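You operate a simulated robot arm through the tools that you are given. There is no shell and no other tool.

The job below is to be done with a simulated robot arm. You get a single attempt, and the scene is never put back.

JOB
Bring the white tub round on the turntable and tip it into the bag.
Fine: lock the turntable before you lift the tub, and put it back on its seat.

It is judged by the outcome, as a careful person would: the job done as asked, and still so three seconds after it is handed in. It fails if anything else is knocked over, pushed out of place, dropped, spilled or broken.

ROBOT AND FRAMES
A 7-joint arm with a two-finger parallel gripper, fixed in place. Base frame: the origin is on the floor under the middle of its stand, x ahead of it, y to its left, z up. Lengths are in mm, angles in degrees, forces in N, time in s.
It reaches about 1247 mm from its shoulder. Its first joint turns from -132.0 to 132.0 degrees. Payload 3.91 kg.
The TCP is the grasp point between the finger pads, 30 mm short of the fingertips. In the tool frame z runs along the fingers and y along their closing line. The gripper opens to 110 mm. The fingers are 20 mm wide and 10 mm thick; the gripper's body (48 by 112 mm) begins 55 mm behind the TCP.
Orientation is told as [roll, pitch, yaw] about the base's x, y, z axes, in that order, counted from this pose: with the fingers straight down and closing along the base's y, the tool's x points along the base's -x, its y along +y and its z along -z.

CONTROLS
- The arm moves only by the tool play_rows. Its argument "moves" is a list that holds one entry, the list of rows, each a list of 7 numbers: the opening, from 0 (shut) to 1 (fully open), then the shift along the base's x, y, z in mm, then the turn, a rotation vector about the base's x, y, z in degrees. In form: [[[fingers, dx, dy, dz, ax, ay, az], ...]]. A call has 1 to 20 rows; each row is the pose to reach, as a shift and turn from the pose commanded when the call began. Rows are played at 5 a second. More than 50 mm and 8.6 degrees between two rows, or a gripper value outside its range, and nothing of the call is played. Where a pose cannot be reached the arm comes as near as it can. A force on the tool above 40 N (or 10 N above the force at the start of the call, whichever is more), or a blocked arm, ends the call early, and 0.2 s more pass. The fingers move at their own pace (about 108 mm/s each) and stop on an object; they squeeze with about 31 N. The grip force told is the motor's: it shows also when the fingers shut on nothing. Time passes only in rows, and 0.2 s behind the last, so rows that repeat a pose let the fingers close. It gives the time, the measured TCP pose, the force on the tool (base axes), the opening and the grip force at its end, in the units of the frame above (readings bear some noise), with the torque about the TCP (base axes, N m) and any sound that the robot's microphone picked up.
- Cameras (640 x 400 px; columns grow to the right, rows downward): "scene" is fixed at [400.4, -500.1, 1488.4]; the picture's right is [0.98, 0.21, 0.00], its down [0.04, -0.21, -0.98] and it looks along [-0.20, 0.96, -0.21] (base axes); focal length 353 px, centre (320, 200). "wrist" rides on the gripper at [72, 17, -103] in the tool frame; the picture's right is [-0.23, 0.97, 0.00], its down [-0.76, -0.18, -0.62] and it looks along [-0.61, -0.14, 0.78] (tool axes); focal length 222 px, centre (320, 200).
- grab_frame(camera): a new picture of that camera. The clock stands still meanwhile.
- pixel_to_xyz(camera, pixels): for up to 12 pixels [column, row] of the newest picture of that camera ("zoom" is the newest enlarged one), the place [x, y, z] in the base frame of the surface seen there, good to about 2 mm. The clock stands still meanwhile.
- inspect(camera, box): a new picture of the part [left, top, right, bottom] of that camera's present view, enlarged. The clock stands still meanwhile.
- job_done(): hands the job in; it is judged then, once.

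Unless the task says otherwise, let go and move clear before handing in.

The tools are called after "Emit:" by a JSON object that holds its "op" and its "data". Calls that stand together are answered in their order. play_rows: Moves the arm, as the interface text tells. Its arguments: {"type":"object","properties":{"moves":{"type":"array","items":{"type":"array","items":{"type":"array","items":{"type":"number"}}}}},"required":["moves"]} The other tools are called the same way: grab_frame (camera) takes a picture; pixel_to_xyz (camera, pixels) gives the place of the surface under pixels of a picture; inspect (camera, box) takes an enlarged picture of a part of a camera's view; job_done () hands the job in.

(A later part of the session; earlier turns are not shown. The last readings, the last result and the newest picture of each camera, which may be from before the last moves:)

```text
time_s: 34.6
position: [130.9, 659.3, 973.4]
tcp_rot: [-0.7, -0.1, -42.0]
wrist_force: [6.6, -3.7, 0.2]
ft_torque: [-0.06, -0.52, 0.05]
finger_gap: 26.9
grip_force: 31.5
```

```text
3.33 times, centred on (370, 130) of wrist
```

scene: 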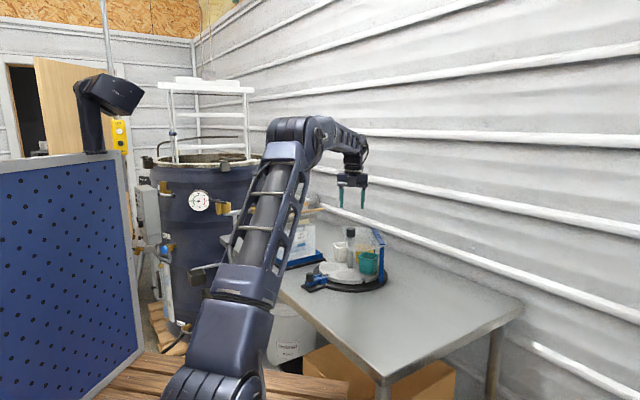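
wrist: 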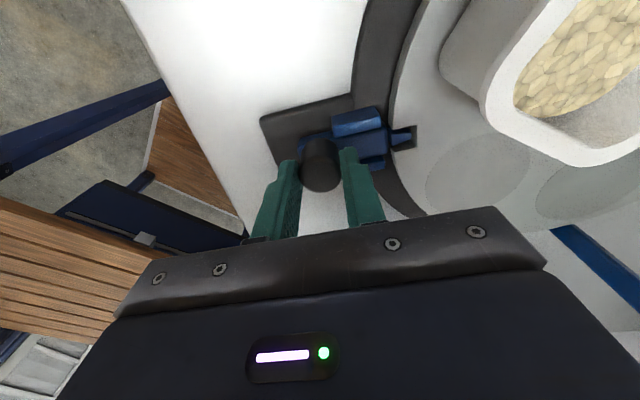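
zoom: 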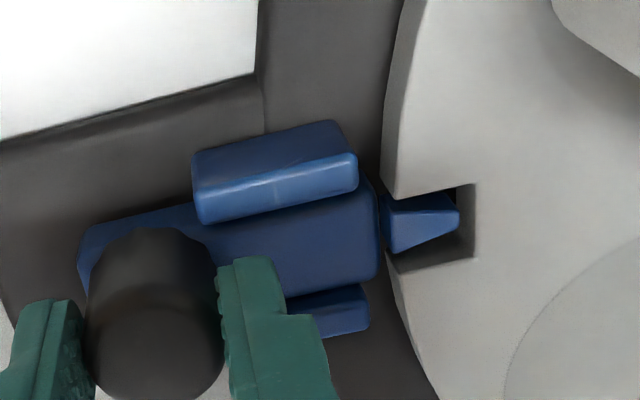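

The tongue is back in the notch at zoom (425, 222), within about 1 mm of its first depth. I'll push another 2 mm to seat it against any stop.

Emit:
{"op": "play_rows", "data": {"moves": [[[0.1, 0.7, 0.4, 0, 0, 0, 0], [0.1, 1.4, 0.9, 0, 0, 0, 0], [0.1, 2, 1.4, 0, 0, 0, 0], [0.1, 2, 1.4, 0, 0, 0, 0]]]}}

```text
time_s: 35.6
position: [131.4, 658.5, 975.8]
tcp_rot: [-0.7, -0.1, -42.0]
wrist_force: [-6.2, -24.6, 7.7]
ft_torque: [-0.62, -0.32, 0.12]
finger_gap: 27.0
grip_force: 30.9
```

A 25 N push-back with no further travel says the bolt is at its stop, fully home. I'll open the fingers, rise, and check the lock.

Emit:
{"op": "play_rows", "data": {"moves": [[[0.1, -0.7, -1, 0, 0, 0, 0], [0.45, -0.7, -1, 0, 0, 0, 0], [0.45, -0.7, -1, 0, 0, 0, 0], [0.45, -0.7, -1, 25, 0, 0, 0], [0.45, -0.7, -1, 70, 0, 0, 0], [0.45, -0.7, -1, 115, 0, 0, 0], [0.45, -0.7, -1, 160, 0, 0, 0]]]}}

Emit:
{"op": "grab_frame", "data": {"camera": "wrist"}}

Emit:
{"op": "inspect", "data": {"camera": "scene", "box": [300, 220, 390, 296]}}

Emit:
{"op": "pixel_to_xyz", "data": {"camera": "zoom", "pixels": [[240, 165], [195, 155], [240, 185], [285, 157], [210, 147], [270, 148], [200, 250], [240, 254], [275, 248], [245, 205], [205, 205], [280, 200]]}}

```text
time_s: 37.2
position: [134.1, 659.8, 1130.8]
tcp_rot: [-0.6, -0.1, -42.0]
wrist_force: [0.6, -0.3, 0.2]
ft_torque: [-0.02, 0.01, -0.03]
finger_gap: 49.4
grip_force: 0.0
```

```text
taken
```

wrist: 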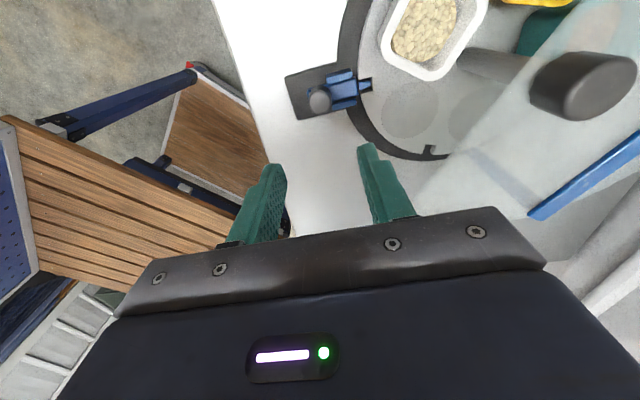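

```text
5.26 times, centred on (345, 258) of scene
```

zoom: 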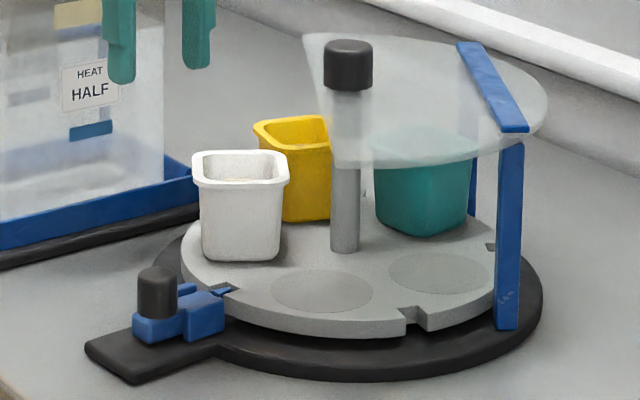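

```text
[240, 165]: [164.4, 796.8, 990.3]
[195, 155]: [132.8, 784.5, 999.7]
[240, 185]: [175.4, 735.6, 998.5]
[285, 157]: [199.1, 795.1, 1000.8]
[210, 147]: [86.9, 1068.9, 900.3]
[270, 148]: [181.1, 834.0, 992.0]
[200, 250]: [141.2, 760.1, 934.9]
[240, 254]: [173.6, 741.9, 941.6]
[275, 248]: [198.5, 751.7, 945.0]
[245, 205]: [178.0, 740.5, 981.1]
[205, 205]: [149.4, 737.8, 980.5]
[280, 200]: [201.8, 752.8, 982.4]
```

The white tub now sits in the open at the left seat, its rim at z 1000, and the bolt's tongue shows in the notch at zoom (225, 292). Before lifting I'll test the pouring pose empty, so first I rise and turn to yaw -77.

Emit:
{"op": "play_rows", "data": {"moves": [[[0.5, 0, 0, 40, 0, 0, -6], [0.5, 0, 0, 80, 0, 0, -12], [0.5, 0, 10, 110, 0, 0, -18], [0.5, -5, 30, 115, 0, 0, -24], [0.5, -15, 55, 115, 0, 0, -30], [0.5, -30, 80, 115, 0, 0, -35.4], [0.5, -34, 90, 115, 0, 0, -35.4]]]}}

Emit:
{"op": "grab_frame", "data": {"camera": "wrist"}}

```text
time_s: 38.8
position: [97.7, 748.6, 1250.1]
tcp_rot: [-0.7, 0.0, -77.5]
wrist_force: [0.5, 0.3, 0.9]
ft_torque: [0.0, -0.01, -0.01]
finger_gap: 55.0
grip_force: 0.0
```

```text
taken
```

wrist: 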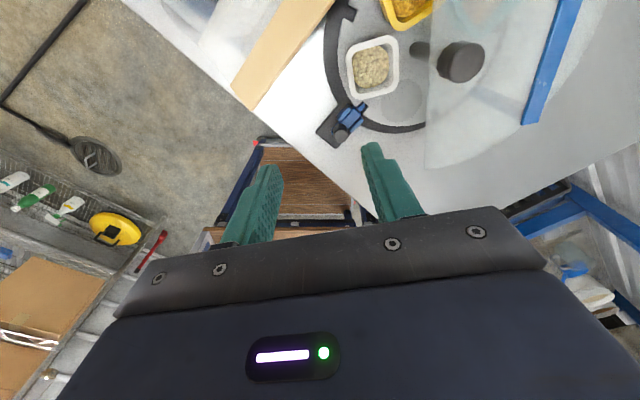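

From here the white tub at (372, 67) is seen from above. I'll zoom in and measure its rim corners and the near bag strip.

Emit:
{"op": "inspect", "data": {"camera": "wrist", "box": [300, 0, 460, 150]}}

Emit:
{"op": "pixel_to_xyz", "data": {"camera": "wrist", "pixels": [[347, 52], [350, 98], [399, 90], [394, 40], [347, 75], [398, 65], [372, 96], [370, 42], [372, 68], [235, 85], [330, 5], [250, 105]]}}

```text
2.67 times, centred on (380, 75) of wrist
```

zoom: 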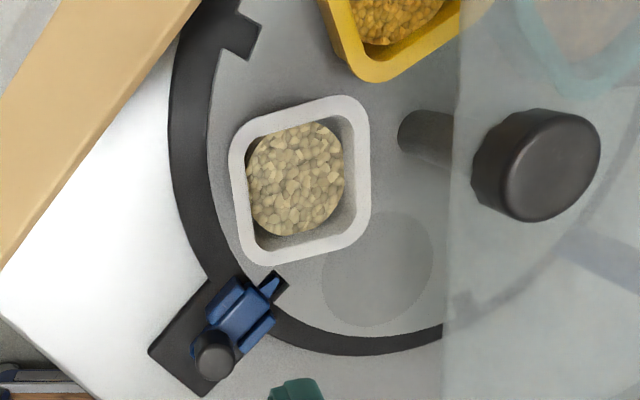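

```text
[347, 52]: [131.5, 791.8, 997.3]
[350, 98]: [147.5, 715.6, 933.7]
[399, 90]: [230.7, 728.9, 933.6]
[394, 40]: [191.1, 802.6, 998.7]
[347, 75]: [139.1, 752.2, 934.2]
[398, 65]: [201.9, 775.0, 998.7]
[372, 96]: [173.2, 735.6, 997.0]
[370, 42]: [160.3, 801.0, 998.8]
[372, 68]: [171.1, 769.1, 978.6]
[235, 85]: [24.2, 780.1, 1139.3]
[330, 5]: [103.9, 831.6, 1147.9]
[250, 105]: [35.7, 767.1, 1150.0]
```

The tub's rim centre works out at about (168, 770). I'll sample more rim-edge points in this zoom to get its true angle and size.

Emit:
{"op": "pixel_to_xyz", "data": {"camera": "zoom", "pixels": [[366, 130], [366, 200], [275, 258], [345, 240], [233, 150], [240, 225], [255, 120], [340, 100], [300, 180], [300, 230], [270, 150], [335, 150]]}}

```text
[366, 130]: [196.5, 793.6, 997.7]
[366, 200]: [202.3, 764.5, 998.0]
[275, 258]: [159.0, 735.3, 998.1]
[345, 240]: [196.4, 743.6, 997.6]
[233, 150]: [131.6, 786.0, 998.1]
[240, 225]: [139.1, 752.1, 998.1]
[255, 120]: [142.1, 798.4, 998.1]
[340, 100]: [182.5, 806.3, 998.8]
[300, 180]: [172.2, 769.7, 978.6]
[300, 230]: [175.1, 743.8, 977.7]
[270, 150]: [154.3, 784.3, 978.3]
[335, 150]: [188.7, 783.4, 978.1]
```

The tub's rim is 68 mm square, centred at (168.3, 770.2), turned 12.5°. Now I'll tilt the empty gripper to 20° below level over the bag to test the pour pose and see the bag's mouth.

Emit:
{"op": "play_rows", "data": {"moves": [[[0.5, 0, 10, 0, 7.6, 1.7, 0], [0.5, 0, 20, 0, 15.2, 3.4, 0], [0.5, 0, 30, 0, 22.8, 5.1, 0], [0.5, 0, 40, 0, 30.4, 6.8, 0], [0.5, 0, 50, 0, 38, 8.4, 0], [0.5, 0, 60, 0, 45.6, 10.1, 0], [0.5, 0, 70, 0, 53.2, 11.8, 0], [0.5, 0, 80, 0, 60.8, 13.5, 0], [0.5, 0, 90, 0, 68.3, 15.2, 0], [0.5, 0, 90, 0, 68.3, 15.2, 0]]]}}

Emit:
{"op": "grab_frame", "data": {"camera": "wrist"}}

Emit:
{"op": "grab_frame", "data": {"camera": "scene"}}

```text
time_s: 41.0
position: [100.5, 839.1, 1247.0]
tcp_rot: [-0.5, 69.9, -77.4]
wrist_force: [0.6, 0.5, -0.7]
ft_torque: [0.01, 0.02, 0.04]
finger_gap: 55.1
grip_force: 0.1
```

```text
taken
```

wrist: 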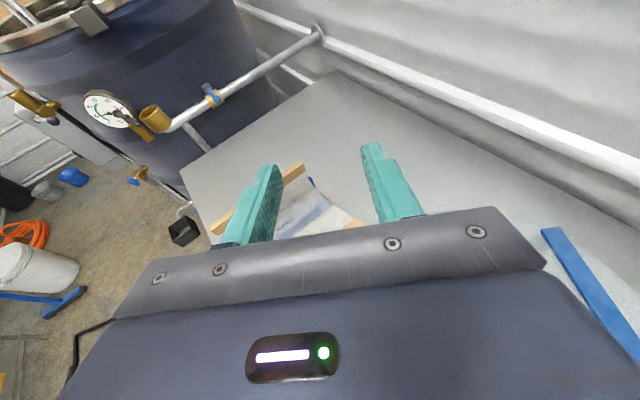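

```text
taken
```

scene: 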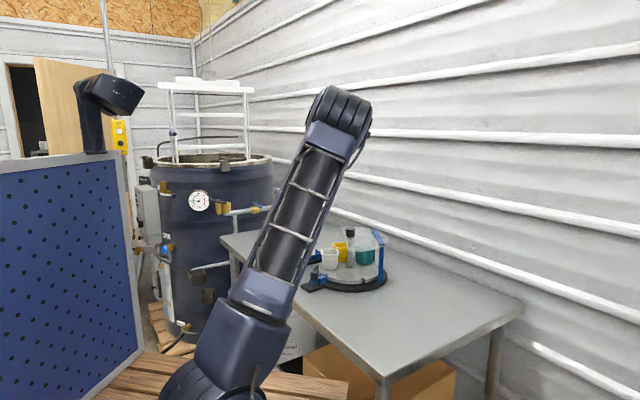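

The arm holds the tilted pose fine at (100, 839, 1247). I'll measure the far strip at (298, 172)–(215, 225) and the near one at (352, 222).

Emit:
{"op": "inspect", "data": {"camera": "wrist", "box": [190, 140, 400, 250]}}

Emit:
{"op": "pixel_to_xyz", "data": {"camera": "wrist", "pixels": [[301, 167], [296, 175], [285, 182], [222, 222], [214, 232], [345, 222], [310, 185], [320, 205], [300, 210]]}}

```text
3.05 times, centred on (295, 195) of wrist
```

zoom: 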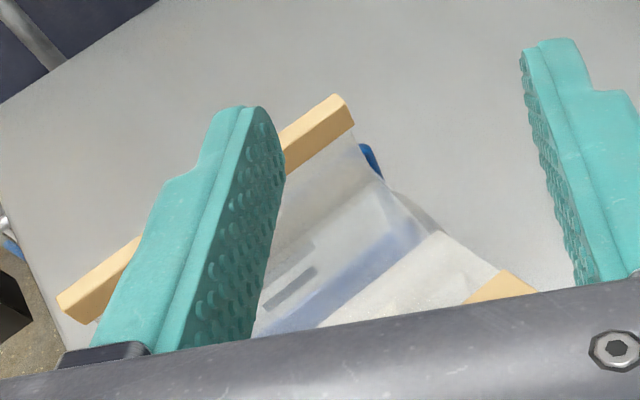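

```text
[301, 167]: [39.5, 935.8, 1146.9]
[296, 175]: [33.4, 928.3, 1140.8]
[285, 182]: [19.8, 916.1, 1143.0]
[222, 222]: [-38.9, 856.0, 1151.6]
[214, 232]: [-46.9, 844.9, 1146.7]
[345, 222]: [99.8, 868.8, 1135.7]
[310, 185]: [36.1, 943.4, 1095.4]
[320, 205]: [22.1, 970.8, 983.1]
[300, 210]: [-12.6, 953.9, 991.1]
```

The far strip is at n ≈ -633 and the near one at about -534 to -515, so the mouth is about 95 × 126 mm, centred at (32, 856). I'll turn to yaw -60, a little higher, and then test the tipping turn with empty fingers.

Emit:
{"op": "play_rows", "data": {"moves": [[[0.5, -5, 10, 8, 0, 0, 5], [0.5, -10, 20, 16, 0, 0, 10], [0.5, -15, 30, 22, 0, 0, 14], [0.5, -20, 45, 25, 0, 0, 17.4], [0.5, -20, 45, 25, 0, 0, 17.4]]]}}

Emit:
{"op": "grab_frame", "data": {"camera": "wrist"}}

```text
time_s: 42.2
position: [76.7, 883.0, 1274.6]
tcp_rot: [-0.4, 69.9, -59.9]
wrist_force: [-0.3, -0.2, 0.4]
ft_torque: [-0.01, 0.01, -0.06]
finger_gap: 55.1
grip_force: 0.1
```

```text
taken
```

wrist: 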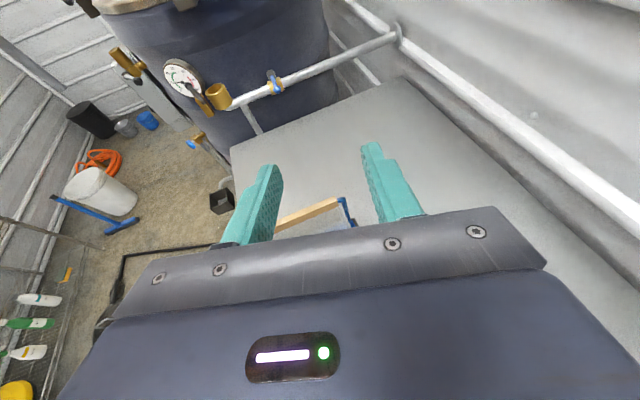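

The pose was reached cleanly at yaw -60. Now the tipping test, empty-handed: rolling up to 132° about the pointing direction.

Emit:
{"op": "play_rows", "data": {"moves": [[[0.5, 0, 0, 0, 4.1, -7.1, 0], [0.5, 0, 0, 0, 8.2, -14.3, 0], [0.5, 0, 0, 0, 12.4, -21.4, 0], [0.5, 0, 0, 0, 16.5, -28.6, 0], [0.5, 0, 0, 0, 20.6, -35.7, 0], [0.5, -2, -1, 0, 24.7, -42.8, 0], [0.5, -4, -2, 0, 28.9, -50, 0], [0.5, -7, -4, 0, 33, -57.1, 0], [0.5, -10, -6, 0, 37.1, -64.3, 0], [0.5, -14, -8, 0, 41.2, -71.4, 0], [0.5, -18, -10, 0, 45.4, -78.6, 0], [0.5, -22, -12, 0, 49.5, -85.7, 0], [0.5, -25, -14, 0, 53.6, -92.8, 0], [0.5, -28, -15, 0, 57.7, -100, 0], [0.5, -30, -16, 0, 61.9, -107.1, 0], [0.5, -30, -16, 0, 66, -114.3, 0], [0.5, -30, -16, 0, 66, -114.3, 0]]]}}

Emit:
{"op": "grab_frame", "data": {"camera": "scene"}}

Emit:
{"op": "grab_frame", "data": {"camera": "wrist"}}

```text
time_s: 45.8
position: [47.4, 869.8, 1273.5]
tcp_rot: [106.6, -38.9, 3.8]
wrist_force: [0.4, 0.1, 0.6]
ft_torque: [-0.01, 0.0, 0.02]
finger_gap: 55.1
grip_force: 0.1
```

```text
taken
```

scene: 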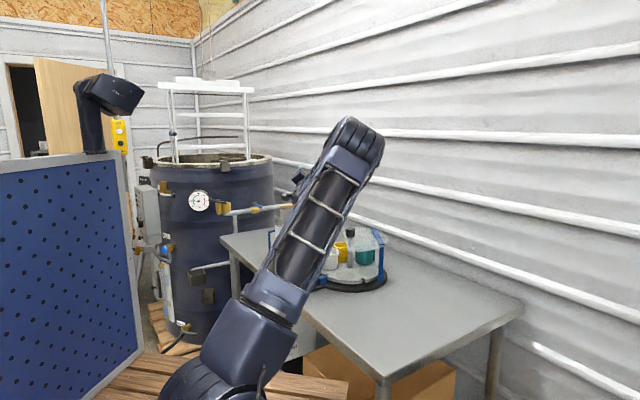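

```text
taken
```

wrist: 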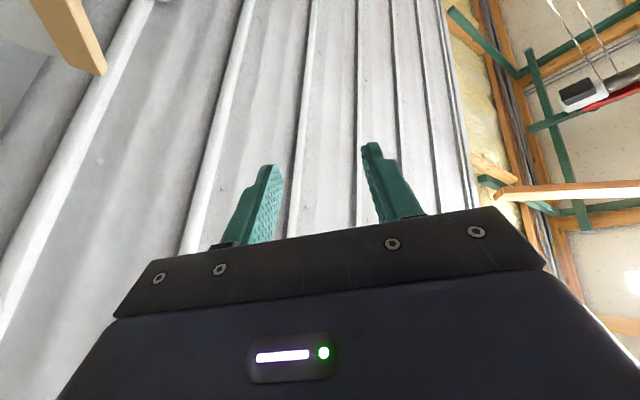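

The arm reached the full 132° tip at (47, 870, 1273), so the pour is feasible. I'll roll back upright now.

Emit:
{"op": "play_rows", "data": {"moves": [[[0.5, 2, 1, 0, -4.1, 7.1, 0], [0.5, 4, 2, 0, -8.2, 14.3, 0], [0.5, 6, 3, 0, -12.4, 21.4, 0], [0.5, 8, 4, 0, -16.5, 28.6, 0], [0.5, 10, 5, 0, -20.6, 35.7, 0], [0.5, 12, 6, 0, -24.7, 42.8, 0], [0.5, 14, 7, 0, -28.9, 50, 0], [0.5, 16, 8, 0, -33, 57.1, 0], [0.5, 18, 9, 0, -37.1, 64.3, 0], [0.5, 20, 10, 0, -41.2, 71.4, 0], [0.5, 22, 11, 0, -45.4, 78.6, 0], [0.5, 24, 12, 0, -49.5, 85.7, 0], [0.5, 26, 13, 0, -53.6, 92.8, 0], [0.5, 28, 14, 0, -57.7, 100, 0], [0.5, 30, 15, 0, -61.9, 107.1, 0], [0.5, 30, 16, 0, -66, 114.3, 0], [0.5, 30, 16, 0, -66, 114.3, 0]]]}}

```text
time_s: 49.4
position: [76.8, 883.7, 1272.6]
tcp_rot: [-0.7, 69.9, -60.2]
wrist_force: [0.6, -0.4, -0.2]
ft_torque: [0.0, 0.0, 0.02]
finger_gap: 54.9
grip_force: 0.0
```

Upright again at (77, 884, 1273). I'll go back over to the robot's side of the turntable, staying high, and turn to yaw -77.5 for the tub's faces.

Emit:
{"op": "play_rows", "data": {"moves": [[[0.5, 15, -33, 0, 0, 0, -2.5], [0.5, 31, -66, -5, 0, 0, -5], [0.5, 47, -99, -10, 0, 0, -7.5], [0.5, 63, -132, -20, 0, 0, -10], [0.5, 79, -165, -30, 0, 0, -12.5], [0.5, 95, -198, -40, 0, 0, -15], [0.5, 111, -231, -45, 0, 0, -17.2], [0.5, 124, -261, -50, 0, 0, -17.2], [0.5, 124, -261, -50, 0, 0, -17.2]]]}}

Emit:
{"op": "grab_frame", "data": {"camera": "scene"}}

```text
time_s: 51.4
position: [201.6, 622.8, 1224.5]
tcp_rot: [-0.6, 70.0, -77.2]
wrist_force: [-0.2, 0.4, -0.7]
ft_torque: [0.01, 0.0, -0.02]
finger_gap: 54.9
grip_force: 0.1
```

```text
taken
```

scene: 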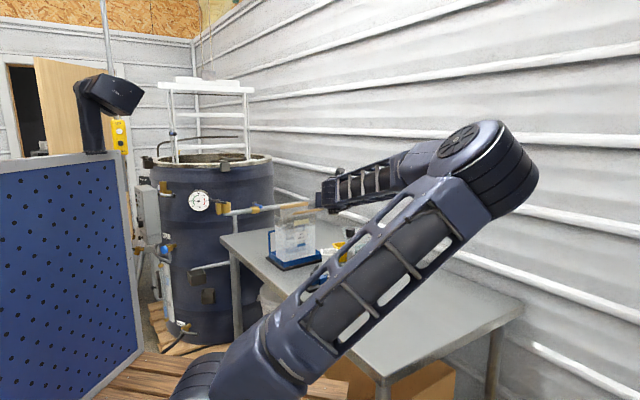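

The arm reached the place, but its elbow has swung out to the right at (500, 170). I'll check where elbow and forearm are before going lower.

Emit:
{"op": "pixel_to_xyz", "data": {"camera": "scene", "pixels": [[470, 150], [500, 190], [430, 215], [330, 310], [400, 170], [360, 185], [330, 195], [270, 370], [520, 150]]}}

Emit:
{"op": "grab_frame", "data": {"camera": "wrist"}}

```text
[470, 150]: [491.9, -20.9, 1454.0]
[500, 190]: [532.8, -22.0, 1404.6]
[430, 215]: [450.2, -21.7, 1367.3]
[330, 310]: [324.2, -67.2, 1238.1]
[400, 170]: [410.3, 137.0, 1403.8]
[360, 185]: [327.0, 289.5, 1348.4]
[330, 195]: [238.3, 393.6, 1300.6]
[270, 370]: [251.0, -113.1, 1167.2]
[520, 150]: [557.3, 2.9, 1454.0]
```

```text
taken
```

wrist: 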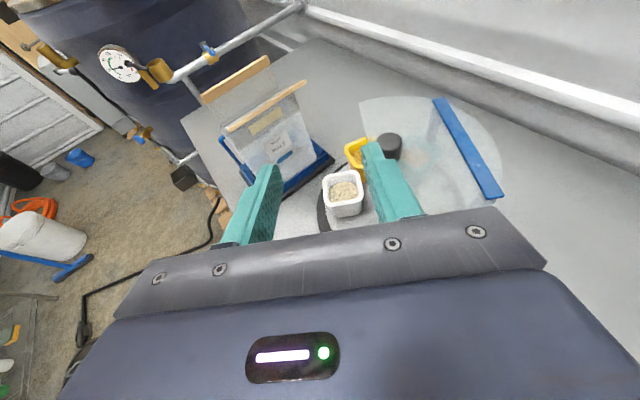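

The elbow is at about (520, 20, 1430), clear of everything, and the white tub sits at (343, 193) between the fingers. I'll lower to the standoff in line with the tub, 160 mm back along the tool.

Emit:
{"op": "play_rows", "data": {"moves": [[[0.5, 0, 0, -30, 0, 0, 0], [0.5, 0, 0, -65, 0, 0, 0], [0.5, 0, 0, -100, 0, 0, 0], [0.5, 0, 0, -135, 0, 0, 0], [0.5, 0, 0, -170, 0, 0, 0], [0.5, 0, 0, -195, 0, 0, 0], [0.5, 0, 0, -205, 0, 0, 0], [0.5, 0, 0, -205, 0, 0, 0]]]}}

Emit:
{"op": "grab_frame", "data": {"camera": "wrist"}}

Emit:
{"op": "grab_frame", "data": {"camera": "scene"}}

```text
time_s: 53.2
position: [201.6, 624.2, 1017.7]
tcp_rot: [-0.6, 69.8, -77.2]
wrist_force: [0.0, -1.3, -0.6]
ft_torque: [0.0, 0.01, 0.01]
finger_gap: 55.3
grip_force: 0.1
```

```text
taken
```

wrist: 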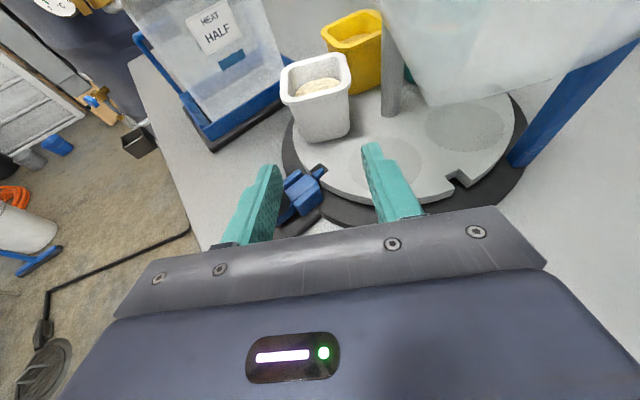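

```text
taken
```

scene: 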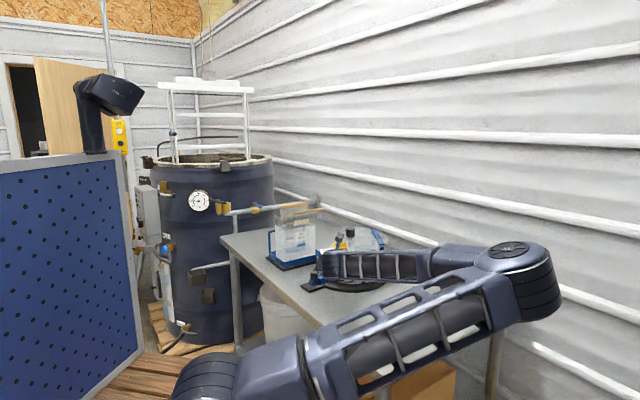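

The tub at (315, 95) is in line ahead, but the elbow has dropped out to the right at scene (520, 275). I'll measure arm heights against the table before going on.

Emit:
{"op": "pixel_to_xyz", "data": {"camera": "scene", "pixels": [[510, 250], [525, 310], [470, 320], [400, 360], [430, 275], [390, 275], [350, 275], [328, 265], [490, 265], [345, 262], [320, 370]]}}

Emit:
{"op": "inspect", "data": {"camera": "scene", "box": [300, 215, 440, 300]}}

```text
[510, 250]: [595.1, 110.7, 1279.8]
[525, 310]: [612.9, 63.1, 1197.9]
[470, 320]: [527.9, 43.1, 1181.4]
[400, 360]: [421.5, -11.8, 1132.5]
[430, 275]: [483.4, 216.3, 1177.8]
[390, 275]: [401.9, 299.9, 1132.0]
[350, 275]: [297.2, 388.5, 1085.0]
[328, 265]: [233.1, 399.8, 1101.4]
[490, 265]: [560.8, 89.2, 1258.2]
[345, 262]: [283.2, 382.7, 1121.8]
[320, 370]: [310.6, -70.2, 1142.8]
```

```text
4.57 times, centred on (370, 258) of scene
```

zoom: 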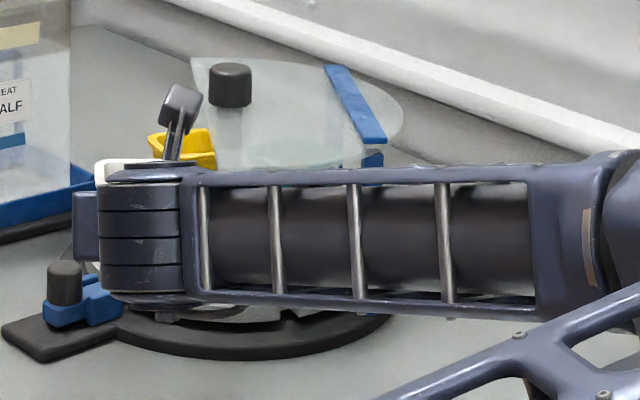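

Elbow and forearm stay above z 1030 and clear of guard and table. I'll open the fingers to 88 mm and slide 90 mm along the tool line to just short of the tub, then check the alignment.

Emit:
{"op": "play_rows", "data": {"moves": [[[0.8, 0, 0, 0, 0, 0, 0], [0.8, -3.7, 16.5, -6, 0, 0, 0], [0.8, -7.5, 33, -12.1, 0, 0, 0], [0.8, -11.2, 49.4, -18.1, 0, 0, 0], [0.8, -15, 66, -24.2, 0, 0, 0], [0.8, -18.7, 82.4, -30.2, 0, 0, 0], [0.8, -18.7, 82.4, -30.2, 0, 0, 0]]]}}

Emit:
{"op": "grab_frame", "data": {"camera": "wrist"}}

Emit:
{"op": "inspect", "data": {"camera": "scene", "box": [300, 215, 440, 300]}}

```text
time_s: 54.8
position: [182.7, 705.6, 988.7]
tcp_rot: [-0.6, 70.0, -77.2]
wrist_force: [-0.3, -0.8, 0.5]
ft_torque: [0.01, 0.01, 0.0]
finger_gap: 87.9
grip_force: 0.1
```

```text
taken
```

wrist: 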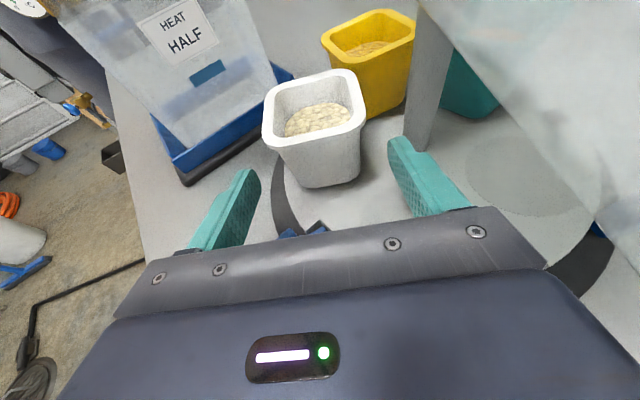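

```text
4.57 times, centred on (370, 258) of scene
```

zoom: 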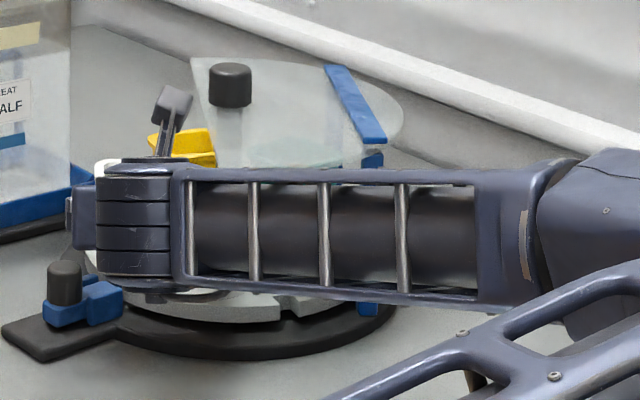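

The white tub at (315, 125) is centred between the finger tips at (245, 175) and (400, 145). I'll slide the last 70 mm so the fingers straddle it.

Emit:
{"op": "play_rows", "data": {"moves": [[[0.8, -3.6, 16.1, -6.2, 0, 0, 0], [0.8, -7.2, 32.3, -12.4, 0, 0, 0], [0.8, -10.8, 48.4, -18.6, 0, 0, 0], [0.8, -13, 58, -22.2, 0, 0, 0], [0.8, -14.4, 64.6, -24.7, 0, 0, 0], [0.8, -14.4, 64.6, -24.7, 0, 0, 0]]]}}

Emit:
{"op": "grab_frame", "data": {"camera": "wrist"}}

Emit:
{"op": "inspect", "data": {"camera": "scene", "box": [300, 215, 440, 300]}}

```text
time_s: 56.2
position: [169.1, 770.5, 964.5]
tcp_rot: [-0.6, 70.0, -77.2]
wrist_force: [0.0, -0.4, -0.2]
ft_torque: [-0.02, 0.03, 0.0]
finger_gap: 88.0
grip_force: 0.1
```

```text
taken
```

wrist: 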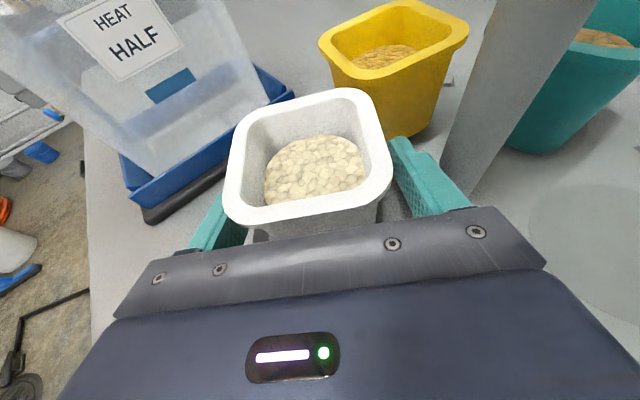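

```text
4.57 times, centred on (370, 258) of scene
```

zoom: 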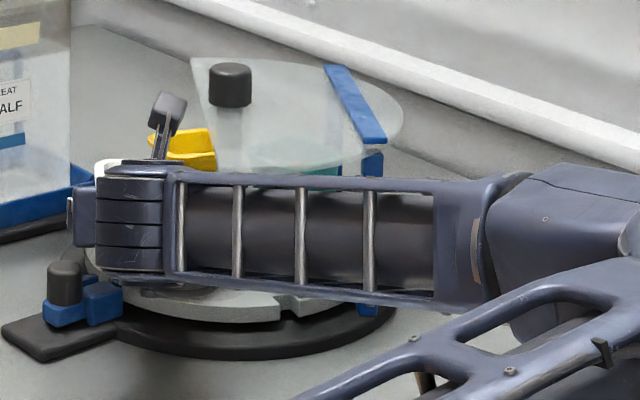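

The fingers straddle the white tub just below its rim, centred within about 1 mm. Before squeezing I record this pose (169.1, 770.5, 964.5) as the seat pose; now I close.

Emit:
{"op": "play_rows", "data": {"moves": [[[0.65, 0, 0, 0, 0, 0, 0], [0.5, 0, 0, 0, 0, 0, 0], [0.4, 0, 0, 0, 0, 0, 0], [0.4, 0, 0, 0, 0, 0, 0], [0.4, 0, 0, 0, 0, 0, 0]]]}}

Emit:
{"op": "grab_frame", "data": {"camera": "wrist"}}

```text
time_s: 57.4
position: [169.5, 769.7, 963.2]
tcp_rot: [-0.6, 69.9, -77.3]
wrist_force: [0.4, 0.9, -0.6]
ft_torque: [0.02, -0.03, -0.02]
finger_gap: 60.0
grip_force: 30.6
```

```text
taken
```

wrist: 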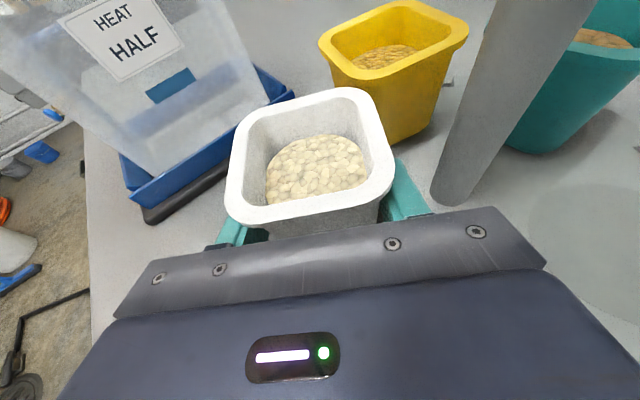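

The tub is gripped at 60 mm with 30.6 N. I'll lift it gently 30 mm straight up and check that it holds.

Emit:
{"op": "play_rows", "data": {"moves": [[[0.4, 0, 0, 3, 0, 0, 0], [0.4, 0, 0, 8, 0, 0, 0], [0.4, -1, 0, 15, 0, 0, 0], [0.4, -2, 0, 23, 0, 0, 0], [0.4, -3, 0, 30, 0, 0, 0], [0.4, -3, 0, 30, 0, 0, 0]]]}}

Emit:
{"op": "grab_frame", "data": {"camera": "wrist"}}

Emit:
{"op": "inspect", "data": {"camera": "scene", "box": [300, 215, 440, 300]}}

```text
time_s: 58.8
position: [165.2, 770.6, 992.3]
tcp_rot: [-0.6, 70.0, -77.3]
wrist_force: [0.1, 0.3, -0.8]
ft_torque: [0.0, 0.01, -0.03]
finger_gap: 59.9
grip_force: 30.9
```

```text
taken
```

wrist: 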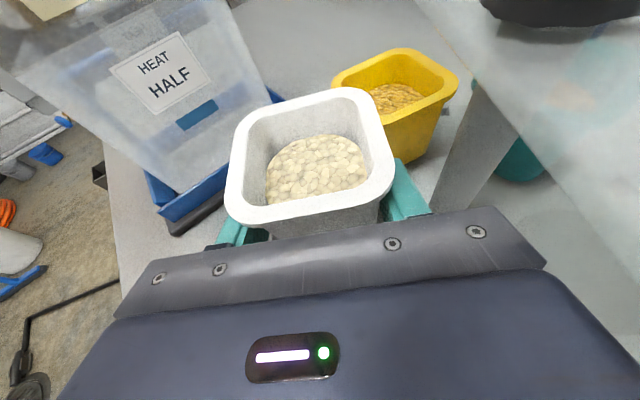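

```text
4.57 times, centred on (370, 258) of scene
```

zoom: 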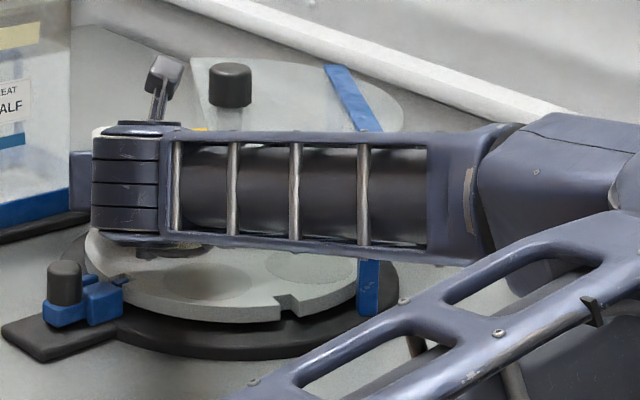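

The tub lifted cleanly, still level in the fingers, and its seat is empty below. I'll go on lifting to about z 1225, easing a little in -x away from the guard.

Emit:
{"op": "play_rows", "data": {"moves": [[[0.4, -3, 0, 12, 0, 0, 0], [0.4, -6, 0, 30, 0, 0, 0], [0.4, -9, 0, 52, 0, 0, 0], [0.4, -12, 0, 75, 0, 0, 0], [0.4, -12, 0, 100, 0, 0, 0], [0.4, -12, 0, 125, 0, 0, 0], [0.4, -12, 0, 150, 0, 0, 0], [0.4, -12, 0, 175, 0, 0, 0], [0.4, -12, 0, 200, 0, 0, 0], [0.4, -12, 0, 222, 0, 0, 0], [0.4, -12, 0, 235, 0, 0, 0], [0.4, -12, 0, 235, 0, 0, 0]]]}}

Emit:
{"op": "grab_frame", "data": {"camera": "wrist"}}

Emit:
{"op": "grab_frame", "data": {"camera": "scene"}}

```text
time_s: 61.4
position: [152.8, 770.1, 1229.7]
tcp_rot: [-0.5, 69.9, -77.1]
wrist_force: [0.0, -1.0, -1.3]
ft_torque: [0.01, 0.02, 0.01]
finger_gap: 59.7
grip_force: 31.2
```

```text
taken
```

wrist: 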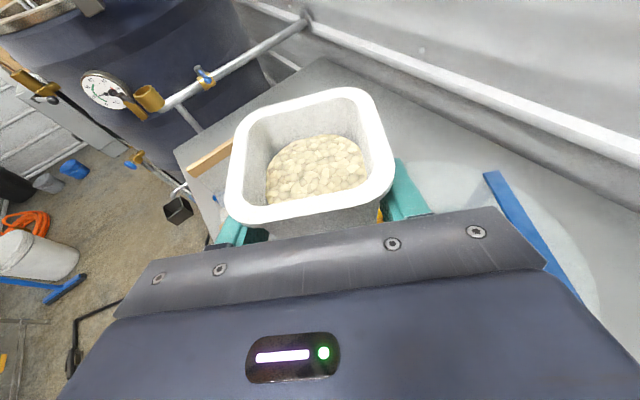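

```text
taken
```

scene: 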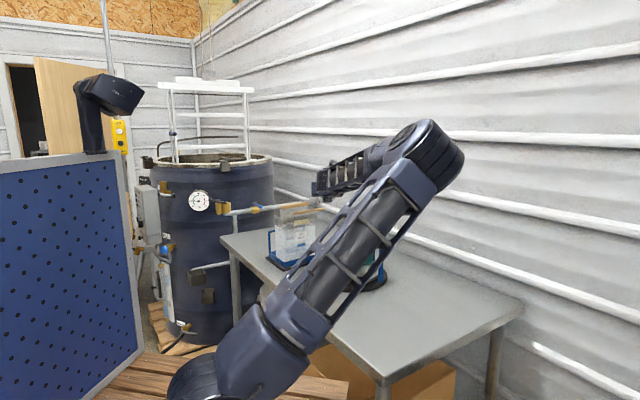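

The tub is held level at (153, 770, 1230) with its contents intact. I'll carry it over beside the bag's mouth and turn to yaw -60, so its left lip ends above the mouth.

Emit:
{"op": "play_rows", "data": {"moves": [[[0.4, -5, 9, 0, 0, 0, 1.2], [0.4, -13, 24, 0, 0, 0, 3.5], [0.4, -22, 42, 0, 0, 0, 6], [0.4, -31, 60, 0, 0, 0, 8.5], [0.4, -40, 78, 0, 0, 0, 11], [0.4, -49, 95, 0, 0, 0, 13.5], [0.4, -57, 110, -2, 0, 0, 15.5], [0.4, -63, 120, -4, 0, 0, 16.8], [0.4, -65.2, 124, -5, 0, 0, 17.1], [0.4, -65.2, 124, -5, 0, 0, 17.1]]]}}

Emit:
{"op": "grab_frame", "data": {"camera": "wrist"}}

Emit:
{"op": "grab_frame", "data": {"camera": "scene"}}

```text
time_s: 63.6
position: [87.7, 894.6, 1224.8]
tcp_rot: [-0.6, 69.9, -60.0]
wrist_force: [0.4, 0.0, -1.4]
ft_torque: [0.0, 0.01, 0.01]
finger_gap: 59.8
grip_force: 30.6
```

```text
taken
```

wrist: 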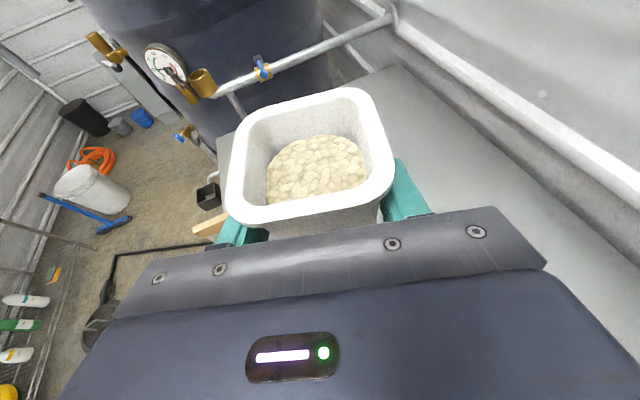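

```text
taken
```

scene: 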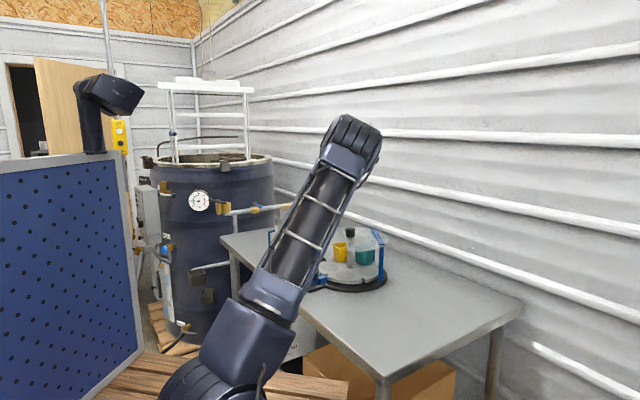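

The tub sits just right of the mouth with its left lip toward it, and the contents are intact. I'll now tip slowly to 60°, keeping the lip over the mouth, and look.

Emit:
{"op": "play_rows", "data": {"moves": [[[0.4, 0, 0, -1, 3, -5.2, 0], [0.4, 0, 0, -3, 6, -10.4, 0], [0.4, 0, 0, -5, 9, -15.6, 0], [0.4, 0, 0, -7, 12, -20.8, 0], [0.4, 0, 0, -9, 15, -26, 0], [0.4, 0, 0, -11, 18, -31.2, 0], [0.4, 0, 0, -12, 20, -34.6, 0], [0.4, 0, 0, -13, 22, -38.1, 0], [0.4, -0.1, -0.6, -13, 24, -41.6, 0], [0.4, -0.5, -0.8, -13, 26, -45, 0], [0.4, -1, -1.1, -12, 28, -48.5, 0], [0.4, -1.5, -1.4, -12, 30, -52, 0], [0.4, -1.5, -1.4, -12, 30, -52, 0]]]}}

Emit:
{"op": "grab_frame", "data": {"camera": "wrist"}}

Emit:
{"op": "grab_frame", "data": {"camera": "scene"}}

```text
time_s: 66.4
position: [85.7, 893.5, 1211.4]
tcp_rot: [78.3, 28.0, 7.2]
wrist_force: [0.5, -1.2, -0.9]
ft_torque: [0.03, 0.02, -0.02]
finger_gap: 59.6
grip_force: 30.8
```

```text
taken
```

wrist: 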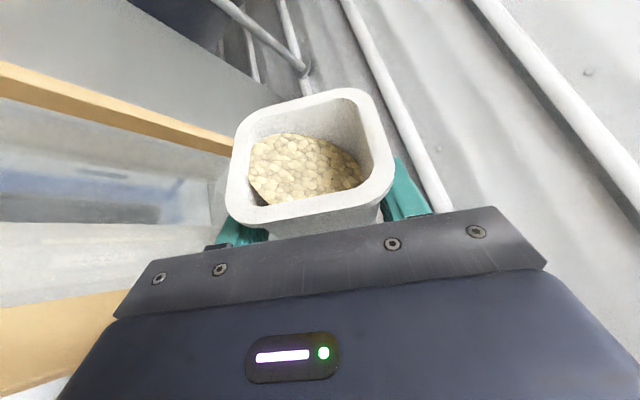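

```text
taken
```

scene: 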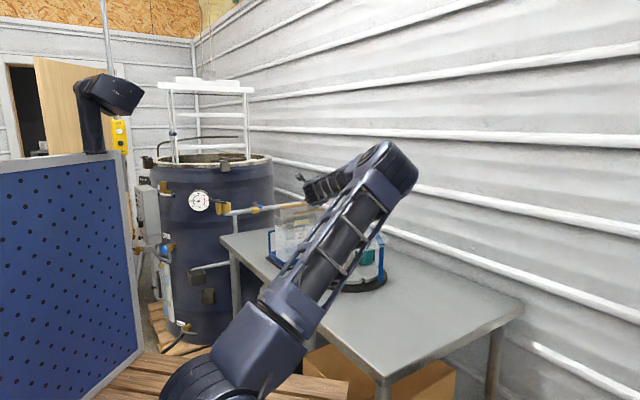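

At 60° the contents have shifted but nothing has gone over the lip, and the lip at (232, 170) lies between the two tan strips. I'll tip on slowly to 80° and look again.

Emit:
{"op": "play_rows", "data": {"moves": [[[0.4, -0.4, -0.2, 0.5, 1, -1.7, 0], [0.4, -0.8, -0.4, 1, 2, -3.5, 0], [0.4, -1.3, -0.8, 1.5, 3, -5.2, 0], [0.4, -1.8, -1.1, 2, 4, -6.9, 0], [0.4, -2.4, -1.4, 2.5, 5, -8.7, 0], [0.4, -3.1, -1.8, 3, 6, -10.4, 0], [0.4, -3.8, -2.2, 4, 7, -12.1, 0], [0.4, -4.5, -2.6, 5, 8, -13.9, 0], [0.4, -5.3, -3, 5.5, 9, -15.6, 0], [0.4, -6.1, -3.5, 6, 10, -17.3, 0]]]}}

Emit:
{"op": "grab_frame", "data": {"camera": "wrist"}}

Emit:
{"op": "inspect", "data": {"camera": "scene", "box": [255, 170, 345, 280]}}

```text
time_s: 68.6
position: [81.8, 889.1, 1218.3]
tcp_rot: [85.9, 9.4, 9.6]
wrist_force: [0.4, -0.2, -0.8]
ft_torque: [0.01, 0.04, -0.01]
finger_gap: 59.8
grip_force: 31.3
```

```text
taken
```

wrist: 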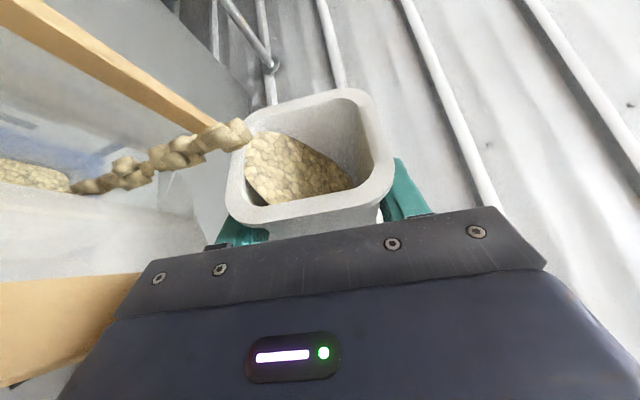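

```text
3.64 times, centred on (300, 225) of scene
```

zoom: 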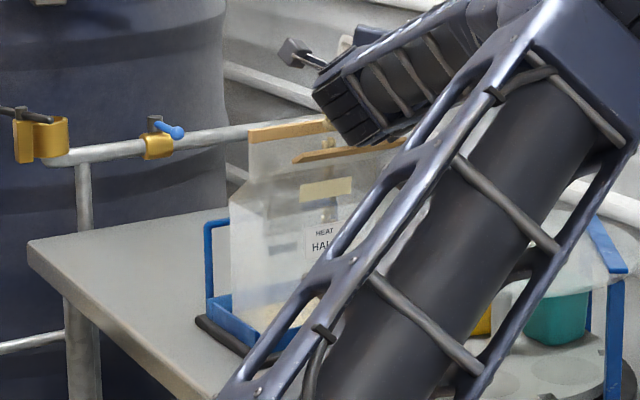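

The contents are streaming over the far-left corner of the lip (240, 130) and landing inside the bag between the strips. I'll tip on slowly to 100°, shifting a few mm toward the near strip to keep the stream central.

Emit:
{"op": "play_rows", "data": {"moves": [[[0.4, -0.3, -1, 0.5, 1, -1.7, 0], [0.4, -0.7, -2, 1, 2, -3.5, 0], [0.4, -1.1, -3, 1.5, 3, -5.2, 0], [0.4, -1.6, -4.1, 2, 4, -6.9, 0], [0.4, -2.2, -5.2, 3, 5, -8.7, 0], [0.4, -2.7, -6.3, 4, 6, -10.4, 0], [0.4, -3.3, -7.4, 5, 7, -12.1, 0], [0.4, -3.9, -8.6, 6, 8, -13.9, 0], [0.4, -5, -9.3, 7, 9, -15.6, 0], [0.4, -6.2, -9.9, 8, 10, -17.3, 0]]]}}

Emit:
{"op": "grab_frame", "data": {"camera": "wrist"}}

Emit:
{"op": "inspect", "data": {"camera": "scene", "box": [255, 170, 345, 280]}}

```text
time_s: 70.8
position: [74.8, 879.4, 1226.0]
tcp_rot: [93.0, -9.4, 9.6]
wrist_force: [0.5, -0.3, 0.0]
ft_torque: [-0.02, 0.0, 0.04]
finger_gap: 59.9
grip_force: 31.1
```

```text
taken
```

wrist: 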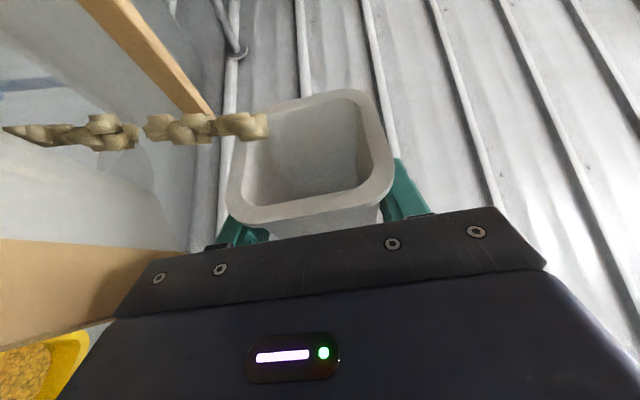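

```text
3.64 times, centred on (300, 225) of scene
```

zoom: 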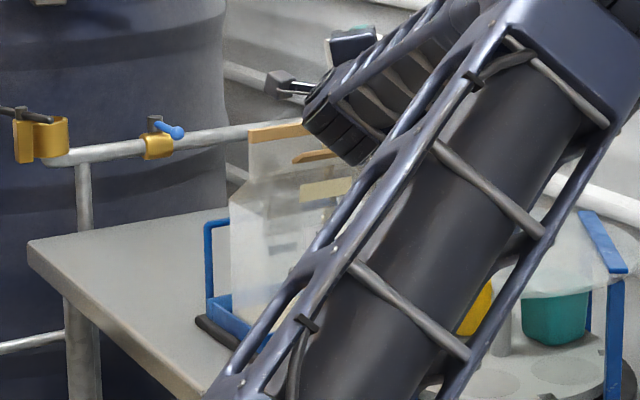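

The tub looks almost empty and the last of the stream is falling into the bag. I'll tip on to 128°, rising a little, and hold so that everything slides out.

Emit:
{"op": "play_rows", "data": {"moves": [[[0.4, -2.4, -1.4, 2, 2, -3.5, 0], [0.4, -5, -2.9, 4, 4, -6.9, 0], [0.4, -7.6, -4.4, 7, 6, -10.4, 0], [0.4, -10.3, -6, 10, 8, -13.9, 0], [0.4, -13.2, -7.6, 13, 10, -17.3, 0], [0.4, -16, -9.2, 17, 12, -20.8, 0], [0.4, -19, -11, 21, 14, -24.2, 0], [0.4, -19, -11, 21, 14, -24.2, 0], [0.4, -19, -11, 21, 14, -24.2, 0], [0.4, -19, -11, 21, 14, -24.2, 0]]]}}

Emit:
{"op": "grab_frame", "data": {"camera": "wrist"}}

Emit:
{"op": "inspect", "data": {"camera": "scene", "box": [255, 170, 345, 280]}}

```text
time_s: 73.0
position: [55.0, 866.3, 1246.1]
tcp_rot: [104.6, -35.3, 5.0]
wrist_force: [-1.0, -0.2, -0.1]
ft_torque: [0.0, 0.0, 0.01]
finger_gap: 59.6
grip_force: 31.0
```

```text
taken
```

wrist: 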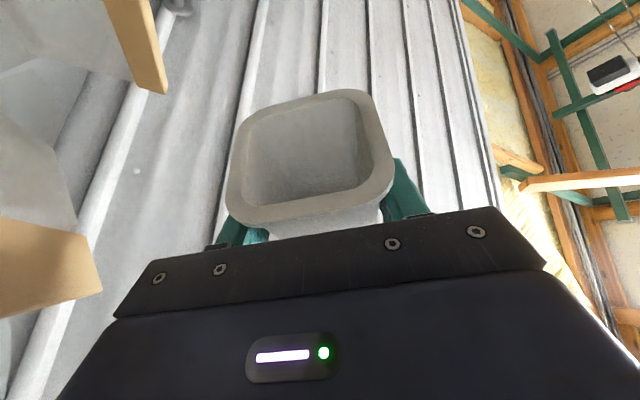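

```text
3.64 times, centred on (300, 225) of scene
```

zoom: 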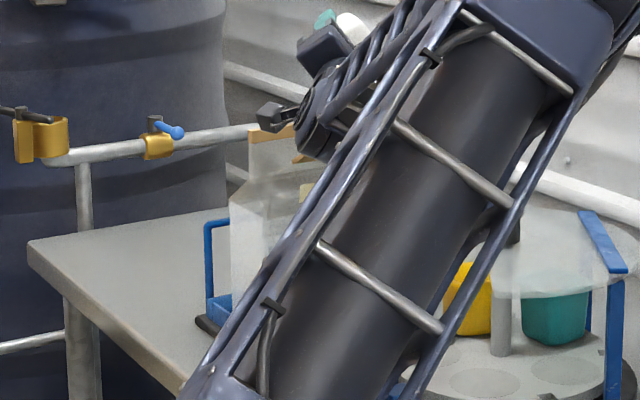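

The tub's inside at (312, 150) looks empty at 128°. I'll zoom in to make sure nothing clings.

Emit:
{"op": "inspect", "data": {"camera": "wrist", "box": [215, 75, 405, 235]}}

```text
2.50 times, centred on (310, 155) of wrist
```

zoom: 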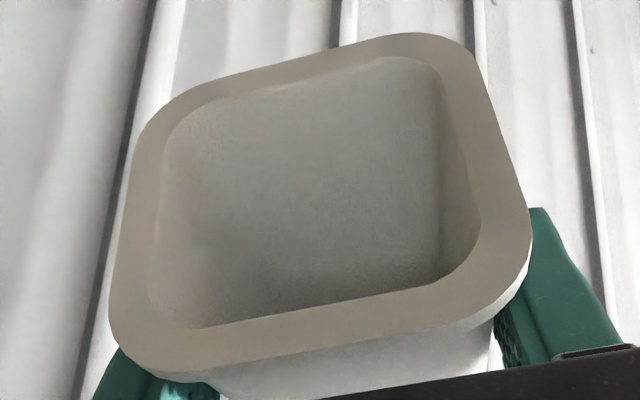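

The tub is empty. I'll roll it back upright, moving slightly back and up from the mouth.

Emit:
{"op": "play_rows", "data": {"moves": [[[0.4, 2, 1.5, 2, -4, 6.9, 0], [0.4, 4, 3, 4, -8, 13.9, 0], [0.4, 6, 5, 6, -12, 20.8, 0], [0.4, 8, 6.5, 8, -16, 27.7, 0], [0.4, 10, 8, 10, -20, 34.6, 0], [0.4, 12, 10, 10, -24, 41.6, 0], [0.4, 14, 12, 10, -28, 48.5, 0], [0.4, 16, 14, 10, -32, 55.4, 0], [0.4, 18, 16, 10, -36, 62.4, 0], [0.4, 20, 18, 10, -40, 69.3, 0], [0.4, 22, 20, 10, -44, 76.2, 0], [0.4, 24, 22, 10, -48, 83.1, 0], [0.4, 26, 24, 10, -52, 90.1, 0], [0.4, 28, 26, 10, -56, 97, 0], [0.4, 30, 27, 10, -60, 103.9, 0], [0.4, 32, 28, 10, -64, 110.9, 0], [0.4, 32, 28, 10, -64, 110.9, 0]]]}}

Emit:
{"op": "grab_frame", "data": {"camera": "wrist"}}

```text
time_s: 76.6
position: [87.5, 895.7, 1257.6]
tcp_rot: [-1.0, 69.9, -60.5]
wrist_force: [0.1, -0.2, -1.6]
ft_torque: [0.01, -0.01, 0.0]
finger_gap: 59.9
grip_force: 31.2
```

```text
taken
```

wrist: 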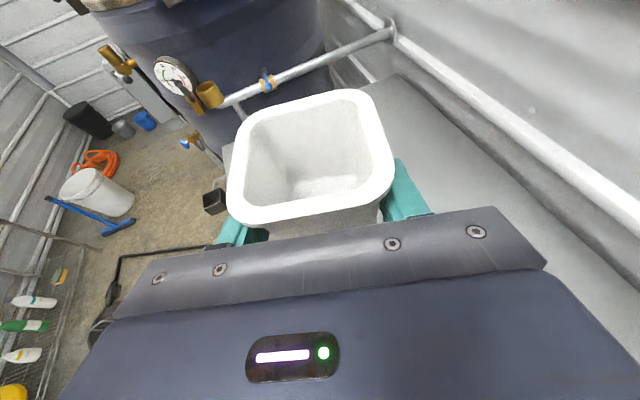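

The tub is empty and upright at (87.5, 895.7, 1258). I'll carry it back to the point above its seat and turn back to yaw -77.3.

Emit:
{"op": "play_rows", "data": {"moves": [[[0.4, 6, -12, 0, 0, 0, -1.7], [0.4, 14, -28, 0, 0, 0, -4], [0.4, 23, -45, 0, 0, 0, -6.5], [0.4, 33, -63, -3, 0, 0, -9], [0.4, 43, -81, -8, 0, 0, -11.5], [0.4, 52, -99, -14, 0, 0, -14], [0.4, 60, -115, -20, 0, 0, -16], [0.4, 65.3, -125.6, -28, 0, 0, -17.1], [0.4, 65.3, -125.6, -28, 0, 0, -17.1]]]}}

Emit:
{"op": "grab_frame", "data": {"camera": "wrist"}}

```text
time_s: 78.6
position: [153.9, 771.0, 1228.2]
tcp_rot: [-0.8, 69.9, -77.6]
wrist_force: [-0.2, -0.7, -0.9]
ft_torque: [0.02, 0.02, 0.0]
finger_gap: 59.6
grip_force: 31.2
```

```text
taken
```

wrist: 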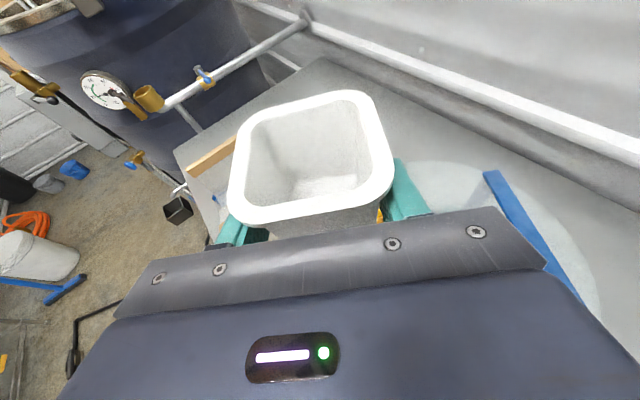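

The summed commands say the seat pose is exactly (+15.7, -0.6, -265) from here. I'll lower to about 30 mm above the seat along the way I came up.

Emit:
{"op": "play_rows", "data": {"moves": [[[0.4, 0, 0, -15, 0, 0, 0], [0.4, 0, 0, -40, 0, 0, 0], [0.4, 0, 0, -65, 0, 0, 0], [0.4, 0, 0, -90, 0, 0, 0], [0.4, 0, 0, -115, 0, 0, 0], [0.4, 1, 0, -140, 0, 0, 0], [0.4, 3, 0, -162, 0, 0, 0], [0.4, 6, -0.1, -184, 0, 0, 0], [0.4, 9, -0.3, -205, 0, 0, 0], [0.4, 12, -0.5, -222, 0, 0, 0], [0.4, 12.7, -0.6, -235, 0, 0, 0], [0.4, 12.7, -0.6, -235, 0, 0, 0]]]}}

Emit:
{"op": "grab_frame", "data": {"camera": "wrist"}}

Emit:
{"op": "inspect", "data": {"camera": "scene", "box": [300, 215, 440, 300]}}

```text
time_s: 81.2
position: [166.4, 768.9, 995.2]
tcp_rot: [-0.7, 69.8, -77.4]
wrist_force: [0.2, 0.0, -1.6]
ft_torque: [0.0, -0.01, 0.0]
finger_gap: 59.5
grip_force: 30.2
```

```text
taken
```

wrist: 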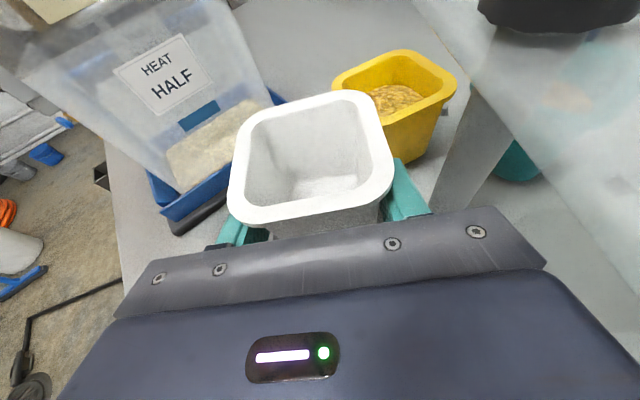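

```text
4.57 times, centred on (370, 258) of scene
```

zoom: 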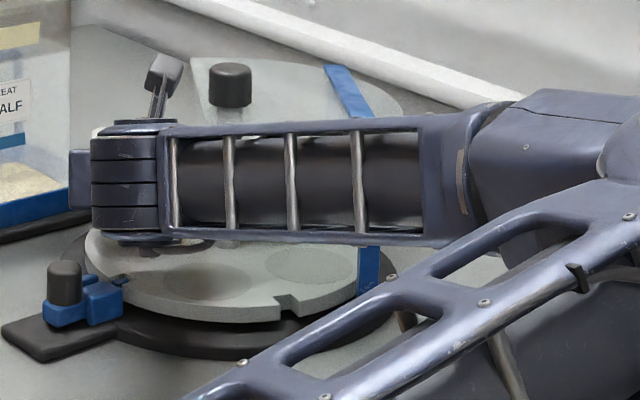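

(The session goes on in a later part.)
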